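You operate a simulated robot arm through the tools that you are given. There is no shell and no other tool. Be economical: measure what you need, move in short steps, check, and stop when the job is done.

The job below is to be done with a simulated robot arm. You get a single attempt, and the scene is never put back.

TASK
Put the M6 brass insert from the top of the narrow white table in the steel tray and the M5 brass insert on top of the grey filter there.
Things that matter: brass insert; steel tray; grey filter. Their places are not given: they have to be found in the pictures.

Only the result counts: the job must be done as asked and must still hold three seconds after the hand-in. Knocking over, shifting, dropping, spilling or breaking anything else fails it.

THE ROBOT
A 7-joint arm with a two-finger parallel gripper, fixed in place. Base frame: the origin is at the foot of the arm, x ahead of it, y to its left, z up; the work surface is at about z = 0. Units: m, degrees, N and s.
With the tool pointing down near the work surface it reaches from about 0.24 to 0.62 m from the base axis. Its first joint turns from -66.0 to 66.0 degrees. Payload 2.6 kg.
Tool frame: the origin (TCP) lies between the finger pads and is the grasp point; the fingertips stand 0.03 m ahead of it; z points along the fingers, y is the line along which they close. Largest opening 0.094 m; finger width 0.028, thickness 0.01; the body of the gripper, 0.05 by 0.096 m, starts 0.055 m behind the TCP.
Orientation is that of the tool frame in the base frame, as [roll, pitch, yaw] about the fixed x, y, z axes, in that order (R = Rz(yaw) Ry(pitch) Rx(roll)). With the fingers straight down and closing along the base's y, the tool's x points along the base's -x, its y along +y and its z along -z.

THE INTERFACE
- The arm moves only by the tool jog_arm. Its argument "moves" is a list that holds one entry, the list of rows, each a list of 4 numbers: the shift along the base's x, y, z in mm, then the turn about the base's z in degrees. In form: [[[tx, ty, tz, twist], ...]]. A call has 1 to 8 rows; each row shifts and turns the commanded pose from where the row before left it. "fingers" is the finger opening in mm, from 0 to 94, set as the call begins (left out, the last holds). Rows are played at 5 a second. More than 0.05 m and 8.6 degrees between two rows, or a gripper value outside its range, and nothing of the call is played. Where a pose cannot be reached the arm comes as near as it can. A force on the tool above 40 N (or 10 N above the force at the start of the call, whichever is more), or a blocked arm, ends the call early, and 0.2 s more pass. The fingers move at their own pace (about 0.072 m/s each) and stop on an object; they squeeze with about 33 N. The grip force told is the motor's: it shows also when the fingers shut on nothing. Time passes only in rows, and 0.2 s behind the last, so rows that do not move let the fingers close. It gives the time, the measured TCP pose, the force on the tool (base axes), the opening and the grip force at its end, in the units of the frame above (readings bear some noise).
- Cameras (640 x 400 px; columns grow to the right, rows downward): "scene" is fixed at [0.0283, 0.4341, 0.5523]; the picture's right is [-0.80, -0.60, 0.00], its down [-0.40, 0.54, -0.74] and it looks along [0.44, -0.59, -0.68] (base axes); focal length 256 px, centre (320, 200). "wrist" rides on the gripper at [-0.037, 0, -0.058] in the tool frame; the picture's right is [0.00, -1.00, 0.00], its down [0.97, 0.00, -0.24] and it looks along [0.24, 0.00, 0.97] (tool axes); focal length 218 px, centre (320, 200).
- grab_frame(camera): a new picture of that camera. The clock stands still meanwhile.
- pixel_to_xyz(camera, pixels): for up to 12 pixels [column, row] of the newest picture of that camera ("zoom" is the newest enlarged one), the place [x, y, z] in the base frame of the surface seen there, good to about 0.002 m. The clock stands still meanwhile.
- zoom(camera, box): a new picture of the part [left, top, right, bottom] of that camera's present view, enlarged. The clock stands still meanwhile.
- finish_job(): hands the job in; it is judged then, once.

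Work in short steps. Measure before you move; look again where a grasp or a placing could have gone wrong, and mend it. You have 60 turns and 22 pictures in all, those below and enlarged ones among them. Open the gripper and draw the arm clear of the work before you hand the job in, unless the task says otherwise; then end with one line.

The tools are called after "Request:" by a JSON object that holds its "api" and its "payload". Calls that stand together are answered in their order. jog_arm: Moves the arm, as the interface text tells. Its arguments: {"type":"object","properties":{"moves":{"type":"array","items":{"type":"array","items":{"type":"array","items":{"type":"number"}}}},"fingers":{"type":"number"}},"required":["moves"]} The other tools are called the same way: grab_frame (camera) takes a picture; pixel_to_xyz (camera, pixels) gives the place of the surface under pixels of a picture; zoom (camera, box) takes an enlarged picture of a part of a camera's view; finish_job () hands the job in.

At the start:

```text
time: 0.0
tool_pos: [0.3704, -0.1324, 0.312]
tcp_rot: [180.0, 0.0, 180.0]
force: [0.2, -0.4, 0.5]
gripper_width: 0.0942
gripper_force: 0.0
```

scene: 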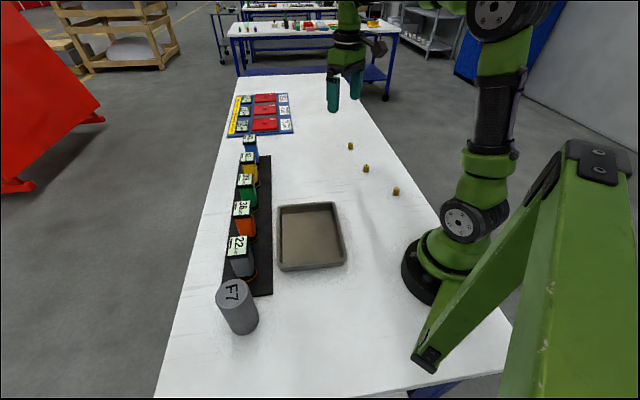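
wrist: 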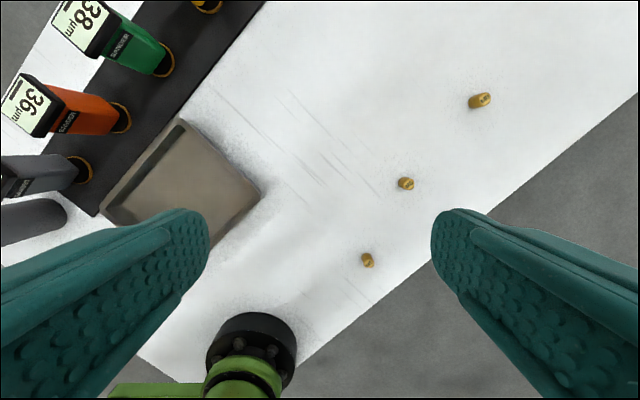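

Three brass inserts are visible in the wrist picture, at about (480,100), (406,184) and (368,260). I zoom in on them to read the sizes, and on the scene view to see the tray and filter.

Request:
{"api": "zoom", "payload": {"camera": "wrist", "box": [340, 80, 520, 280]}}

Request:
{"api": "pixel_to_xyz", "payload": {"camera": "wrist", "pixels": [[480, 100], [406, 184], [368, 260], [520, 150], [180, 190], [182, 122], [258, 195], [103, 212]]}}

Request:
{"api": "pixel_to_xyz", "payload": {"camera": "scene", "pixels": [[351, 145], [366, 168], [396, 191], [232, 292], [220, 293], [245, 288], [230, 282], [232, 304], [310, 237], [282, 206], [335, 205], [344, 264]]}}

```text
2.00 times, centred on (430, 180) of wrist
```

zoom: 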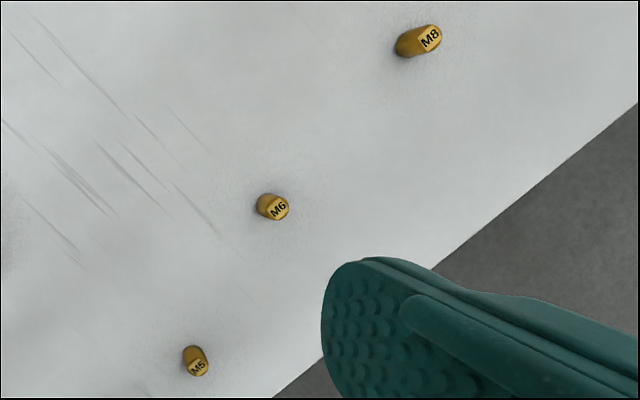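

```text
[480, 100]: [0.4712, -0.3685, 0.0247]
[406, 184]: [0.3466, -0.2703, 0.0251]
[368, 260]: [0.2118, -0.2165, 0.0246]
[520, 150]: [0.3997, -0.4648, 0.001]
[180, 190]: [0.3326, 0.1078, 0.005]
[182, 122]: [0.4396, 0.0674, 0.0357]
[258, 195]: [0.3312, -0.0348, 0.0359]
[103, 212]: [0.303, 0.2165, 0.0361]
```

```text
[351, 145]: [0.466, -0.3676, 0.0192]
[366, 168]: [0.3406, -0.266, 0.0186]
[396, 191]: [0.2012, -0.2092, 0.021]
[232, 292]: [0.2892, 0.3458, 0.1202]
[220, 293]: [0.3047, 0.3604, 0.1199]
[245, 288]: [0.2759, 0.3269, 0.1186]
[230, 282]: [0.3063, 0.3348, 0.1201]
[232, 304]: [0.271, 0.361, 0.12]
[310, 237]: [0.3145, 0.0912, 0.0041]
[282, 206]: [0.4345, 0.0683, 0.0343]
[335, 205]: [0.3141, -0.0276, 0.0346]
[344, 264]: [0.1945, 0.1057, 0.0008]
```

The inserts are M8, M6 (at 0.345,-0.269) and M5 (at 0.208,-0.215). The grey filter could be the F7 cylinder or the grey 22 µm item, so I zoom in on both.

Request:
{"api": "zoom", "payload": {"camera": "scene", "box": [190, 210, 350, 340]}}

Request:
{"api": "zoom", "payload": {"camera": "scene", "box": [215, 85, 305, 215]}}

```text
3.08 times, centred on (270, 275) of scene
```

zoom: 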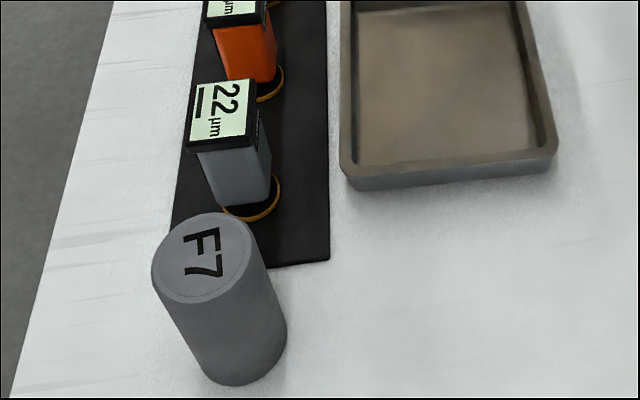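

```text
3.08 times, centred on (260, 150) of scene
```

zoom: 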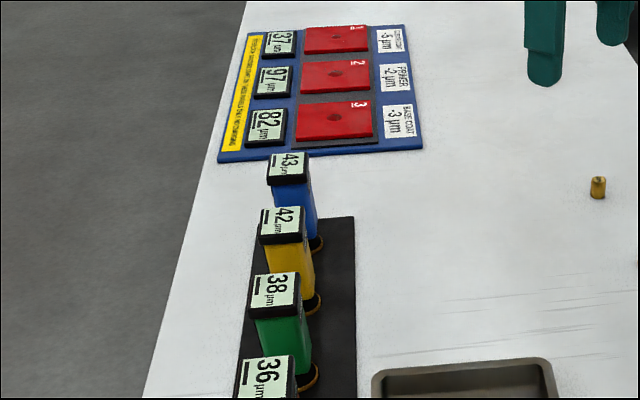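

The filter is the F7 cylinder: top centre is about (0.289, 0.345, 0.120). I move above M6 at about (0.345, -0.269), keeping height for a closer look.

Request:
{"api": "jog_arm", "payload": {"moves": [[[-5, -27.4, -36, 0], [-5, -27.4, -36, 0], [-5, -27.4, -36, 0], [-5, -27.4, -36, 0], [-5, -27.4, -36, 0], [0, 0, 0, 0]]], "fingers": 60}}

Request:
{"api": "grab_frame", "payload": {"camera": "wrist"}}

```text
time: 1.4
tool_pos: [0.3439, -0.2676, 0.1323]
tcp_rot: [179.9, 0.0, 179.9]
force: [0.6, -0.4, 0.3]
gripper_width: 0.0599
gripper_force: 0.0
```

```text
16 pictures are left
```

wrist: 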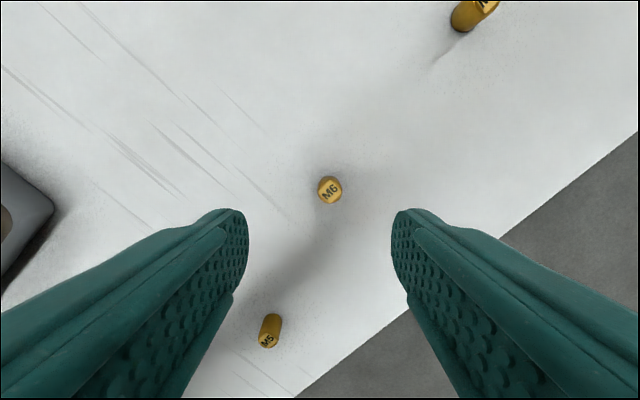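

M6's top is at (330,190), slightly right of the finger midline. I measure its top edges, and M5's too.

Request:
{"api": "pixel_to_xyz", "payload": {"camera": "wrist", "pixels": [[330, 190], [320, 190], [340, 190], [330, 181], [330, 200], [267, 341], [270, 322], [262, 340], [273, 341]]}}

```text
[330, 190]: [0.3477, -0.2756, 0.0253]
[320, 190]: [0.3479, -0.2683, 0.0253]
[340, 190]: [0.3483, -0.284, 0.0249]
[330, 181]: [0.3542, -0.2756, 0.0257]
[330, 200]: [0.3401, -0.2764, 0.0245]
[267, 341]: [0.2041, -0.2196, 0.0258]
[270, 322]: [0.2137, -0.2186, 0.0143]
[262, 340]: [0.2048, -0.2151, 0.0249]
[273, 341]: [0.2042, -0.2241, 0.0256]
```

M6's centre is (0.3475, -0.2755), top at z 0.025. I line up on it and go down to TCP z 0.036.

Request:
{"api": "jog_arm", "payload": {"moves": [[[3.6, -7.9, 0, 0], [0, 0, -35, 0], [0, 0, -35, 0], [0, 0, -26, 0], [0, 0, 0, 0]]], "fingers": 45}}

```text
time: 2.6
tool_pos: [0.347, -0.2779, 0.0358]
tcp_rot: [-179.9, 0.0, 180.0]
force: [0.4, 0.7, 0.6]
gripper_width: 0.0451
gripper_force: 0.1
```

The TCP is about 2 mm past M6 in y, so I nudge it back and close.

Request:
{"api": "jog_arm", "payload": {"moves": [[[0, 1.8, 0, 0]]]}}

Request:
{"api": "jog_arm", "payload": {"moves": [[[0, 0, 0, 0], [0, 0, 0, 0], [0, 0, 0, 0], [0, 0, 0, 0]]], "fingers": 0}}

```text
time: 3.0
tool_pos: [0.3471, -0.2746, 0.0357]
tcp_rot: [-179.9, 0.0, -180.0]
force: [0.9, 0.5, 0.2]
gripper_width: 0.0448
gripper_force: 0.0
```

```text
time: 4.0
tool_pos: [0.3476, -0.274, 0.0377]
tcp_rot: [180.0, 0.1, 179.9]
force: [-0.3, -0.7, 0.0]
gripper_width: 0.0186
gripper_force: 33.4
```

M6 is held (opening 18.6 mm, 33 N). I lift it and carry it over the tray centre, about (0.316, 0.090).

Request:
{"api": "jog_arm", "payload": {"moves": [[[0, 0, 30, 0], [0, 0, 40, 0], [0, 0, 20, 0]]]}}

Request:
{"api": "jog_arm", "payload": {"moves": [[[-4, 45.6, 0, 0], [-4, 45.6, 0, 0], [-4, 45.6, 0, 0], [-4, 45.6, 0, 0], [-4, 45.6, 0, 0], [-4, 45.6, 0, 0], [-4, 45.6, 0, 0], [-4, 45.6, 0, 0]]]}}

Request:
{"api": "grab_frame", "payload": {"camera": "wrist"}}

```text
time: 4.8
tool_pos: [0.3495, -0.2752, 0.1279]
tcp_rot: [-180.0, 0.0, -179.9]
force: [0.3, 0.3, 0.0]
gripper_width: 0.0188
gripper_force: 33.8
```

```text
time: 6.6
tool_pos: [0.3156, 0.0878, 0.1282]
tcp_rot: [-180.0, 0.0, -179.9]
force: [-0.1, -0.5, -1.0]
gripper_width: 0.0189
gripper_force: 33.0
```

```text
15 pictures are left
```

wrist: 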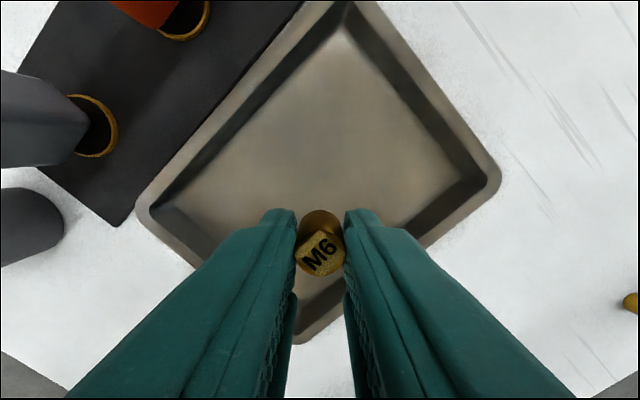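

M6 hangs upright over the tray. The floor is at about z 0.0045, so I lower to TCP z about 0.044, then ease down.

Request:
{"api": "jog_arm", "payload": {"moves": [[[0, 0, -40, 0], [0, 0, -30, 0], [0, 0, -13, 0], [0, 0, 0, 0]]]}}

```text
time: 7.6
tool_pos: [0.3157, 0.0885, 0.0422]
tcp_rot: [180.0, 0.0, -180.0]
force: [-0.6, 0.3, -0.7]
gripper_width: 0.0186
gripper_force: 33.3
```

The readings show no contact yet, so I ease down in 1 mm steps.

Request:
{"api": "jog_arm", "payload": {"moves": [[[0, 0, -1, 0], [0, 0, 0, 0]]]}}

Request:
{"api": "jog_arm", "payload": {"moves": [[[0, 0, -1, 0], [0, 0, 0, 0]]]}}

Request:
{"api": "jog_arm", "payload": {"moves": [[[0, 0, -1, 0], [0, 0, 0, 0]]]}}

```text
time: 8.2
tool_pos: [0.3166, 0.0889, 0.0425]
tcp_rot: [-180.0, 0.0, -179.9]
force: [-0.1, -1.3, 0.7]
gripper_width: 0.0185
gripper_force: 33.1
```

```text
time: 8.8
tool_pos: [0.3156, 0.0891, 0.0416]
tcp_rot: [-179.9, 0.1, -180.0]
force: [-1.0, 0.6, 0.1]
gripper_width: 0.0187
gripper_force: 32.8
```

```text
time: 9.4
tool_pos: [0.3162, 0.0892, 0.0399]
tcp_rot: [180.0, 0.0, 180.0]
force: [0.3, -0.5, 0.6]
gripper_width: 0.0187
gripper_force: 33.0
```

The insert's bottom should now be at about z 0.004, so I go down one more millimetre and check the force.

Request:
{"api": "jog_arm", "payload": {"moves": [[[0, 0, -1, 0], [0, 0, 0, 0]]]}}

```text
time: 10.0
tool_pos: [0.3166, 0.0889, 0.0407]
tcp_rot: [-179.9, 0.0, 180.0]
force: [-8.1, -1.3, 21.8]
gripper_width: 0.0187
gripper_force: 32.9
```

Contact: 21.8 N upward. I ease back 0.5 mm, open to 45 mm and lift straight up.

Request:
{"api": "jog_arm", "payload": {"moves": [[[0, 0, 0.6, 0], [0, 0, 0, 0]]]}}

Request:
{"api": "jog_arm", "payload": {"moves": [[[0, 0, 0, 0], [0, 0, 0, 0], [0, 0, 0, 0], [0, 0, 30, 0], [0, 0, 40, 0], [0, 0, 20, 0], [0, 0, 0, 0]]], "fingers": 45}}

Request:
{"api": "grab_frame", "payload": {"camera": "wrist"}}

```text
time: 10.6
tool_pos: [0.3166, 0.0908, 0.0406]
tcp_rot: [179.9, 0.0, 180.0]
force: [0.1, 0.7, 1.8]
gripper_width: 0.0187
gripper_force: 33.3
```

```text
time: 12.2
tool_pos: [0.315, 0.0897, 0.1317]
tcp_rot: [179.9, 0.0, 179.9]
force: [-0.5, -0.1, -0.4]
gripper_width: 0.045
gripper_force: 0.1
```

```text
14 pictures are left
```

wrist: 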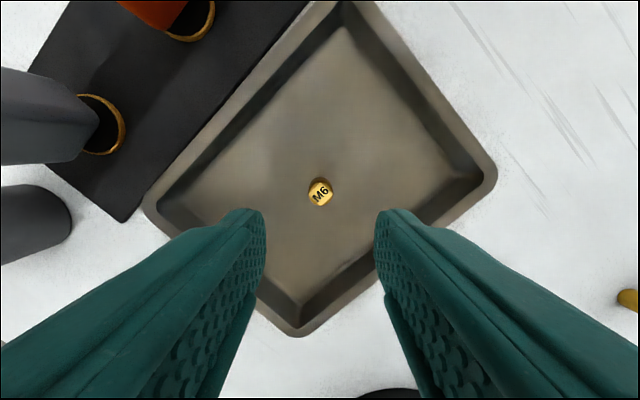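

M6 stands upright in the tray at (320,192). Next I travel to M5 at about (0.206, -0.219), moving in y first and then x.

Request:
{"api": "jog_arm", "payload": {"moves": [[[0, -44, 0, 0], [0, -44, 0, 0], [0, -44, 0, 0], [0, -44, 0, 0], [0, -44, 0, 0], [0, -44, 0, 0], [0, -44, 0, 0]]]}}

Request:
{"api": "jog_arm", "payload": {"moves": [[[-36, 0, 0, 0], [-36, 0, 0, 0], [-36, 0, 0, 0], [0, 0, 0, 0]]]}}

Request:
{"api": "grab_frame", "payload": {"camera": "wrist"}}

```text
time: 13.8
tool_pos: [0.318, -0.2206, 0.1323]
tcp_rot: [-179.9, -0.1, 179.9]
force: [0.1, -0.7, -0.5]
gripper_width: 0.0451
gripper_force: 0.1
```

```text
time: 14.8
tool_pos: [0.2088, -0.2205, 0.1328]
tcp_rot: [180.0, 0.1, -179.9]
force: [0.1, 0.0, -0.9]
gripper_width: 0.045
gripper_force: 0.1
```

```text
13 pictures are left
```

wrist: 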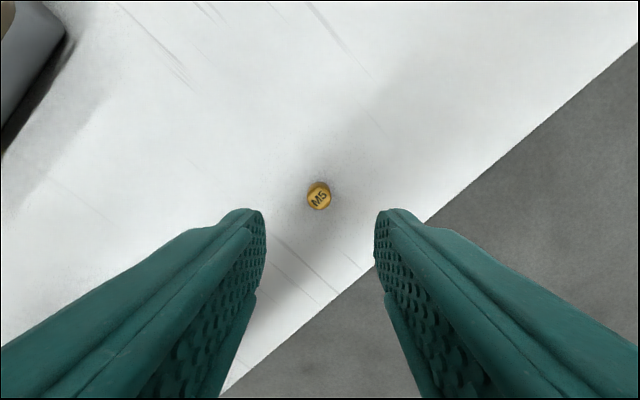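

M5 sits at (318,197), centred between the fingers. I measure its top.

Request:
{"api": "pixel_to_xyz", "payload": {"camera": "wrist", "pixels": [[318, 197], [311, 197], [326, 197], [318, 190], [318, 205]]}}

```text
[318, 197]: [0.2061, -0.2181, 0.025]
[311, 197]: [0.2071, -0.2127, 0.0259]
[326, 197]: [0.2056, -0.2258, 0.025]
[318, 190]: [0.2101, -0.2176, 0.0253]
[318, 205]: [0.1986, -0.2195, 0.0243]
```

M5's centre is about (0.2058, -0.219). I shift -3 mm in x, lower to TCP z 0.036, then close.

Request:
{"api": "jog_arm", "payload": {"moves": [[[-3, 0, 0, 0], [0, 0, -35, 0], [0, 0, -35, 0], [0, 0, -23.6, 0], [0, 0, 0, 0]]]}}

Request:
{"api": "jog_arm", "payload": {"moves": [[[0, 0, 0, 0], [0, 0, 0, 0], [0, 0, 0, 0], [0, 0, 0, 0]]], "fingers": 0}}

```text
time: 16.0
tool_pos: [0.2067, -0.22, 0.0369]
tcp_rot: [-180.0, -0.1, 180.0]
force: [-0.2, -0.5, -0.5]
gripper_width: 0.0449
gripper_force: 0.1
```

```text
time: 17.0
tool_pos: [0.2063, -0.2202, 0.0363]
tcp_rot: [180.0, 0.0, -179.9]
force: [1.0, 0.3, 0.0]
gripper_width: 0.0188
gripper_force: 33.4
```

M5 is held. I lift 200 mm, move out in x, then start travelling toward +y.

Request:
{"api": "jog_arm", "payload": {"moves": [[[0, 0, 20, 0], [0, 0, 45, 0], [0, 0, 45, 0], [0, 0, 45, 0], [0, 0, 45, 0], [42, 0, 0, 0], [42, 0, 0, 0]]]}}

Request:
{"api": "jog_arm", "payload": {"moves": [[[0, 47, 0, 0], [0, 47, 0, 0], [0, 47, 0, 0], [0, 47, 0, 0], [0, 47, 0, 0], [0, 47, 0, 0], [0, 47, 0, 0], [0, 47, 0, 0]]]}}

Request:
{"api": "grab_frame", "payload": {"camera": "wrist"}}

Request:
{"api": "pixel_to_xyz", "payload": {"camera": "scene", "pixels": [[238, 245], [230, 250], [246, 240], [244, 255], [232, 237]]}}

```text
time: 18.6
tool_pos: [0.2903, -0.219, 0.237]
tcp_rot: [-180.0, 0.0, 180.0]
force: [-0.4, 0.6, 0.2]
gripper_width: 0.0185
gripper_force: 32.7
```

```text
time: 20.4
tool_pos: [0.2886, 0.159, 0.2362]
tcp_rot: [179.9, 0.0, -180.0]
force: [-0.3, 0.0, -0.9]
gripper_width: 0.0185
gripper_force: 33.2
```

```text
12 pictures are left
```

wrist: 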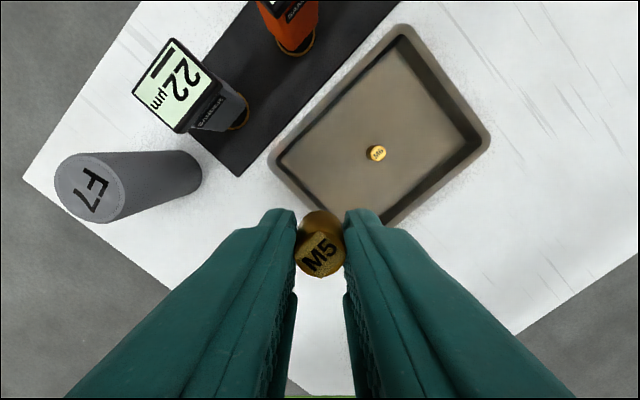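

```text
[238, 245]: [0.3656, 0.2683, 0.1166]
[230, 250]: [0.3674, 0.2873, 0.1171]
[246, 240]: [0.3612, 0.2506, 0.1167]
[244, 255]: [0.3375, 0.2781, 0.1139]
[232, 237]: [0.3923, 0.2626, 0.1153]
```

The 22 µm gauge top is at z 0.117, below the filter's 0.120, so it's not in the way. I measure the F7 top disc near its edges.

Request:
{"api": "pixel_to_xyz", "payload": {"camera": "wrist", "pixels": [[89, 187], [58, 188], [120, 186], [86, 156], [92, 220]]}}

```text
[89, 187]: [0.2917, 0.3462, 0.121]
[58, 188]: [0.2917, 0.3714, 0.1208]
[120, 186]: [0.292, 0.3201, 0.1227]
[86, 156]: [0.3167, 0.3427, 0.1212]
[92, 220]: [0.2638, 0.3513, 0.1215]
```

The disc centre is (0.291, 0.346), top z about 0.1205. I move over it, staying at z 0.236.

Request:
{"api": "jog_arm", "payload": {"moves": [[[0, 47, 0, 0], [0, 47, 0, 0], [0, 47, 0, 0], [1, 46.5, 0, 0], [0, 0, 0, 0]]]}}

Request:
{"api": "jog_arm", "payload": {"moves": [[[0, 0, -40, 0], [0, 0, -30, 0], [0, 0, 0, 0]]]}}

Request:
{"api": "grab_frame", "payload": {"camera": "wrist"}}

Request:
{"api": "zoom", "payload": {"camera": "scene", "box": [170, 200, 310, 350]}}

```text
time: 21.6
tool_pos: [0.2916, 0.3481, 0.2381]
tcp_rot: [-180.0, 0.0, -180.0]
force: [-0.7, -0.6, 0.0]
gripper_width: 0.0188
gripper_force: 33.5
```

```text
time: 22.4
tool_pos: [0.2922, 0.3434, 0.167]
tcp_rot: [180.0, 0.1, -180.0]
force: [0.6, -0.7, -0.7]
gripper_width: 0.0182
gripper_force: 33.5
```

```text
11 pictures are left
```

wrist: 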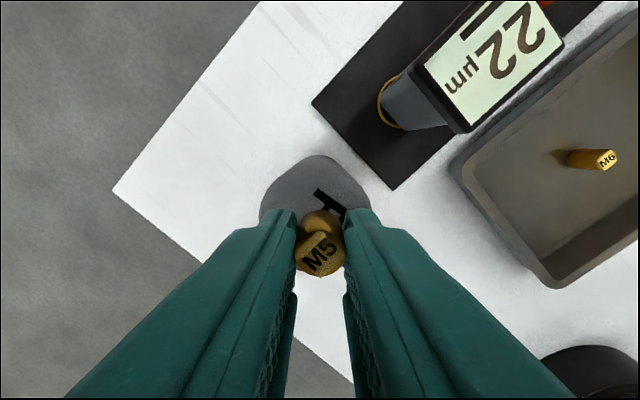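

```text
2.67 times, centred on (240, 275) of scene
```

zoom: 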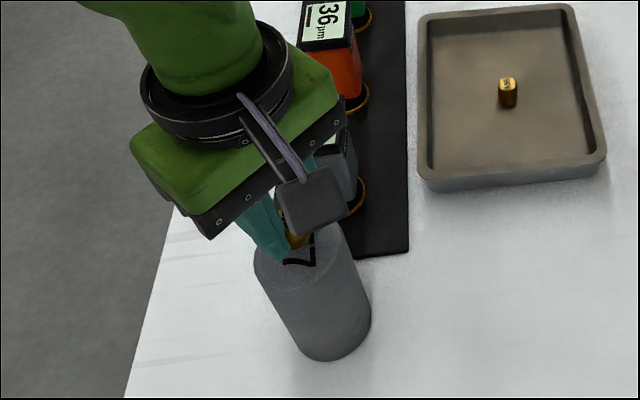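

M5 is centred over the filter and upright. Contact is expected at TCP z about 0.1565, so I go down 7 mm and then in small steps.

Request:
{"api": "jog_arm", "payload": {"moves": [[[0, 0, -4, 0], [0, 0, -3.5, 0], [0, 0, 0, 0]]]}}

Request:
{"api": "jog_arm", "payload": {"moves": [[[0, 0, -0.6, 0], [0, 0, 0, 0]]]}}

Request:
{"api": "jog_arm", "payload": {"moves": [[[0, 0, -0.6, 0], [0, 0, 0, 0]]]}}

```text
time: 23.2
tool_pos: [0.2919, 0.3447, 0.1593]
tcp_rot: [179.9, -0.1, 179.8]
force: [-0.7, 0.0, -1.4]
gripper_width: 0.0185
gripper_force: 33.4
```

```text
time: 23.8
tool_pos: [0.2902, 0.3438, 0.1595]
tcp_rot: [180.0, 0.0, -179.9]
force: [-0.1, 0.1, -1.1]
gripper_width: 0.0184
gripper_force: 33.1
```

```text
time: 24.4
tool_pos: [0.2912, 0.3444, 0.1593]
tcp_rot: [-180.0, 0.0, -180.0]
force: [-0.5, 0.4, 0.4]
gripper_width: 0.0186
gripper_force: 32.6
```

No contact yet (commanded z about 0.1573). I continue with two more small steps, checking the force.

Request:
{"api": "jog_arm", "payload": {"moves": [[[0, 0, -0.6, 0], [0, 0, 0, 0]]]}}

```text
time: 25.0
tool_pos: [0.2903, 0.3453, 0.1573]
tcp_rot: [180.0, -0.1, -180.0]
force: [0.1, 0.2, -0.4]
gripper_width: 0.0187
gripper_force: 33.6
```

Still no contact, so I take another 0.6 mm.

Request:
{"api": "jog_arm", "payload": {"moves": [[[0, 0, -0.6, 0], [0, 0, 0, 0]]]}}

```text
time: 25.6
tool_pos: [0.2905, 0.3455, 0.1574]
tcp_rot: [180.0, 0.1, 180.0]
force: [0.4, -0.3, -0.2]
gripper_width: 0.0187
gripper_force: 33.1
```

Force is still about zero; one more small step.

Request:
{"api": "jog_arm", "payload": {"moves": [[[0, 0, -0.4, 0], [0, 0, 0, 0]]]}}

```text
time: 26.2
tool_pos: [0.291, 0.3451, 0.1572]
tcp_rot: [180.0, 0.0, -180.0]
force: [-0.9, 0.1, -0.5]
gripper_width: 0.0186
gripper_force: 32.9
```

Not touching yet; again 0.4 mm.

Request:
{"api": "jog_arm", "payload": {"moves": [[[0, 0, -0.4, 0], [0, 0, 0, 0]]]}}

```text
time: 26.8
tool_pos: [0.2896, 0.3455, 0.1564]
tcp_rot: [-180.0, 0.0, -180.0]
force: [-0.5, -1.6, 3.3]
gripper_width: 0.0189
gripper_force: 32.9
```

Light contact (3.3 N). I release by opening to 40 mm, then rise straight up.

Request:
{"api": "jog_arm", "payload": {"moves": [[[0, 0, 0, 0], [0, 0, 0, 0], [0, 0, 0, 0]]], "fingers": 40}}

Request:
{"api": "jog_arm", "payload": {"moves": [[[0, 0, 15, 0], [0, 0, 35, 0], [0, 0, 40, 0], [0, 0, 0, 0]]]}}

Request:
{"api": "grab_frame", "payload": {"camera": "wrist"}}

```text
time: 27.6
tool_pos: [0.2907, 0.3457, 0.1556]
tcp_rot: [180.0, 0.0, -180.0]
force: [0.6, 0.1, -0.1]
gripper_width: 0.0399
gripper_force: 0.1
```

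```text
time: 28.6
tool_pos: [0.2905, 0.3437, 0.2457]
tcp_rot: [-179.9, 0.0, 180.0]
force: [0.3, -0.1, -0.1]
gripper_width: 0.0402
gripper_force: 0.2
```

```text
9 pictures are left
```

wrist: 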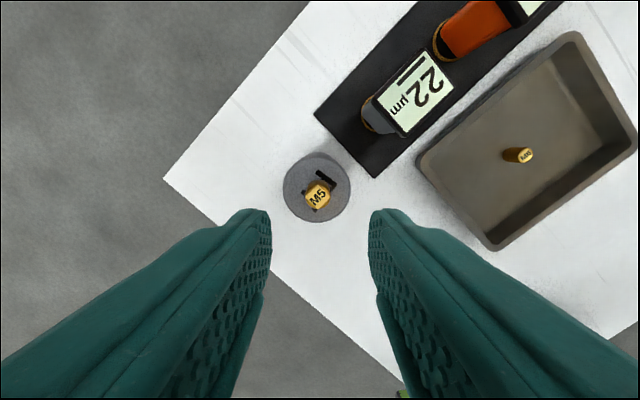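

M5 stands on the F7 top. I draw the arm clear toward -y and check the whole scene.

Request:
{"api": "jog_arm", "payload": {"moves": [[[0, 0, 30, 0], [0, -47, 0, 0], [0, -47, 0, 0], [0, -47, 0, 0], [0, -47, 0, 0], [0, -47, 0, 0], [0, -47, 0, 0], [0, -47, 0, 0]]]}}

Request:
{"api": "grab_frame", "payload": {"camera": "scene"}}

```text
time: 30.4
tool_pos: [0.2903, 0.0151, 0.2778]
tcp_rot: [-180.0, 0.1, -179.9]
force: [0.5, 0.5, 0.2]
gripper_width: 0.0399
gripper_force: 0.1
```

```text
8 pictures are left
```

scene: 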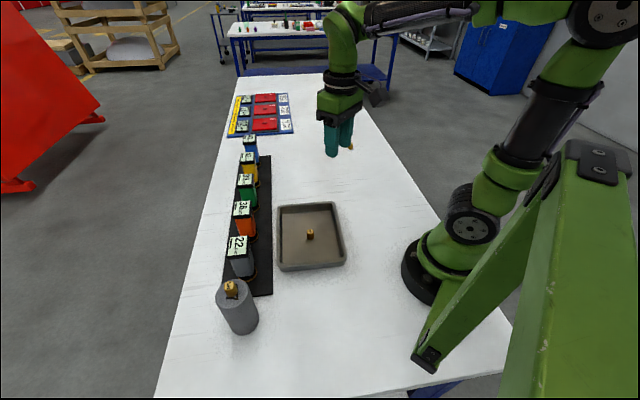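

Both inserts stand in place, at (310,234) in the tray and (231,289) on the filter. Nothing else has moved and the arm is clear, so I hand in.

Request:
{"api": "finish_job", "payload": {}}

```text
The job is handed in.
```

The job is handed in: the M6 insert stands in the steel tray, the M5 insert stands on top of the grey F7 filter, and nothing else looked moved in the last picture.
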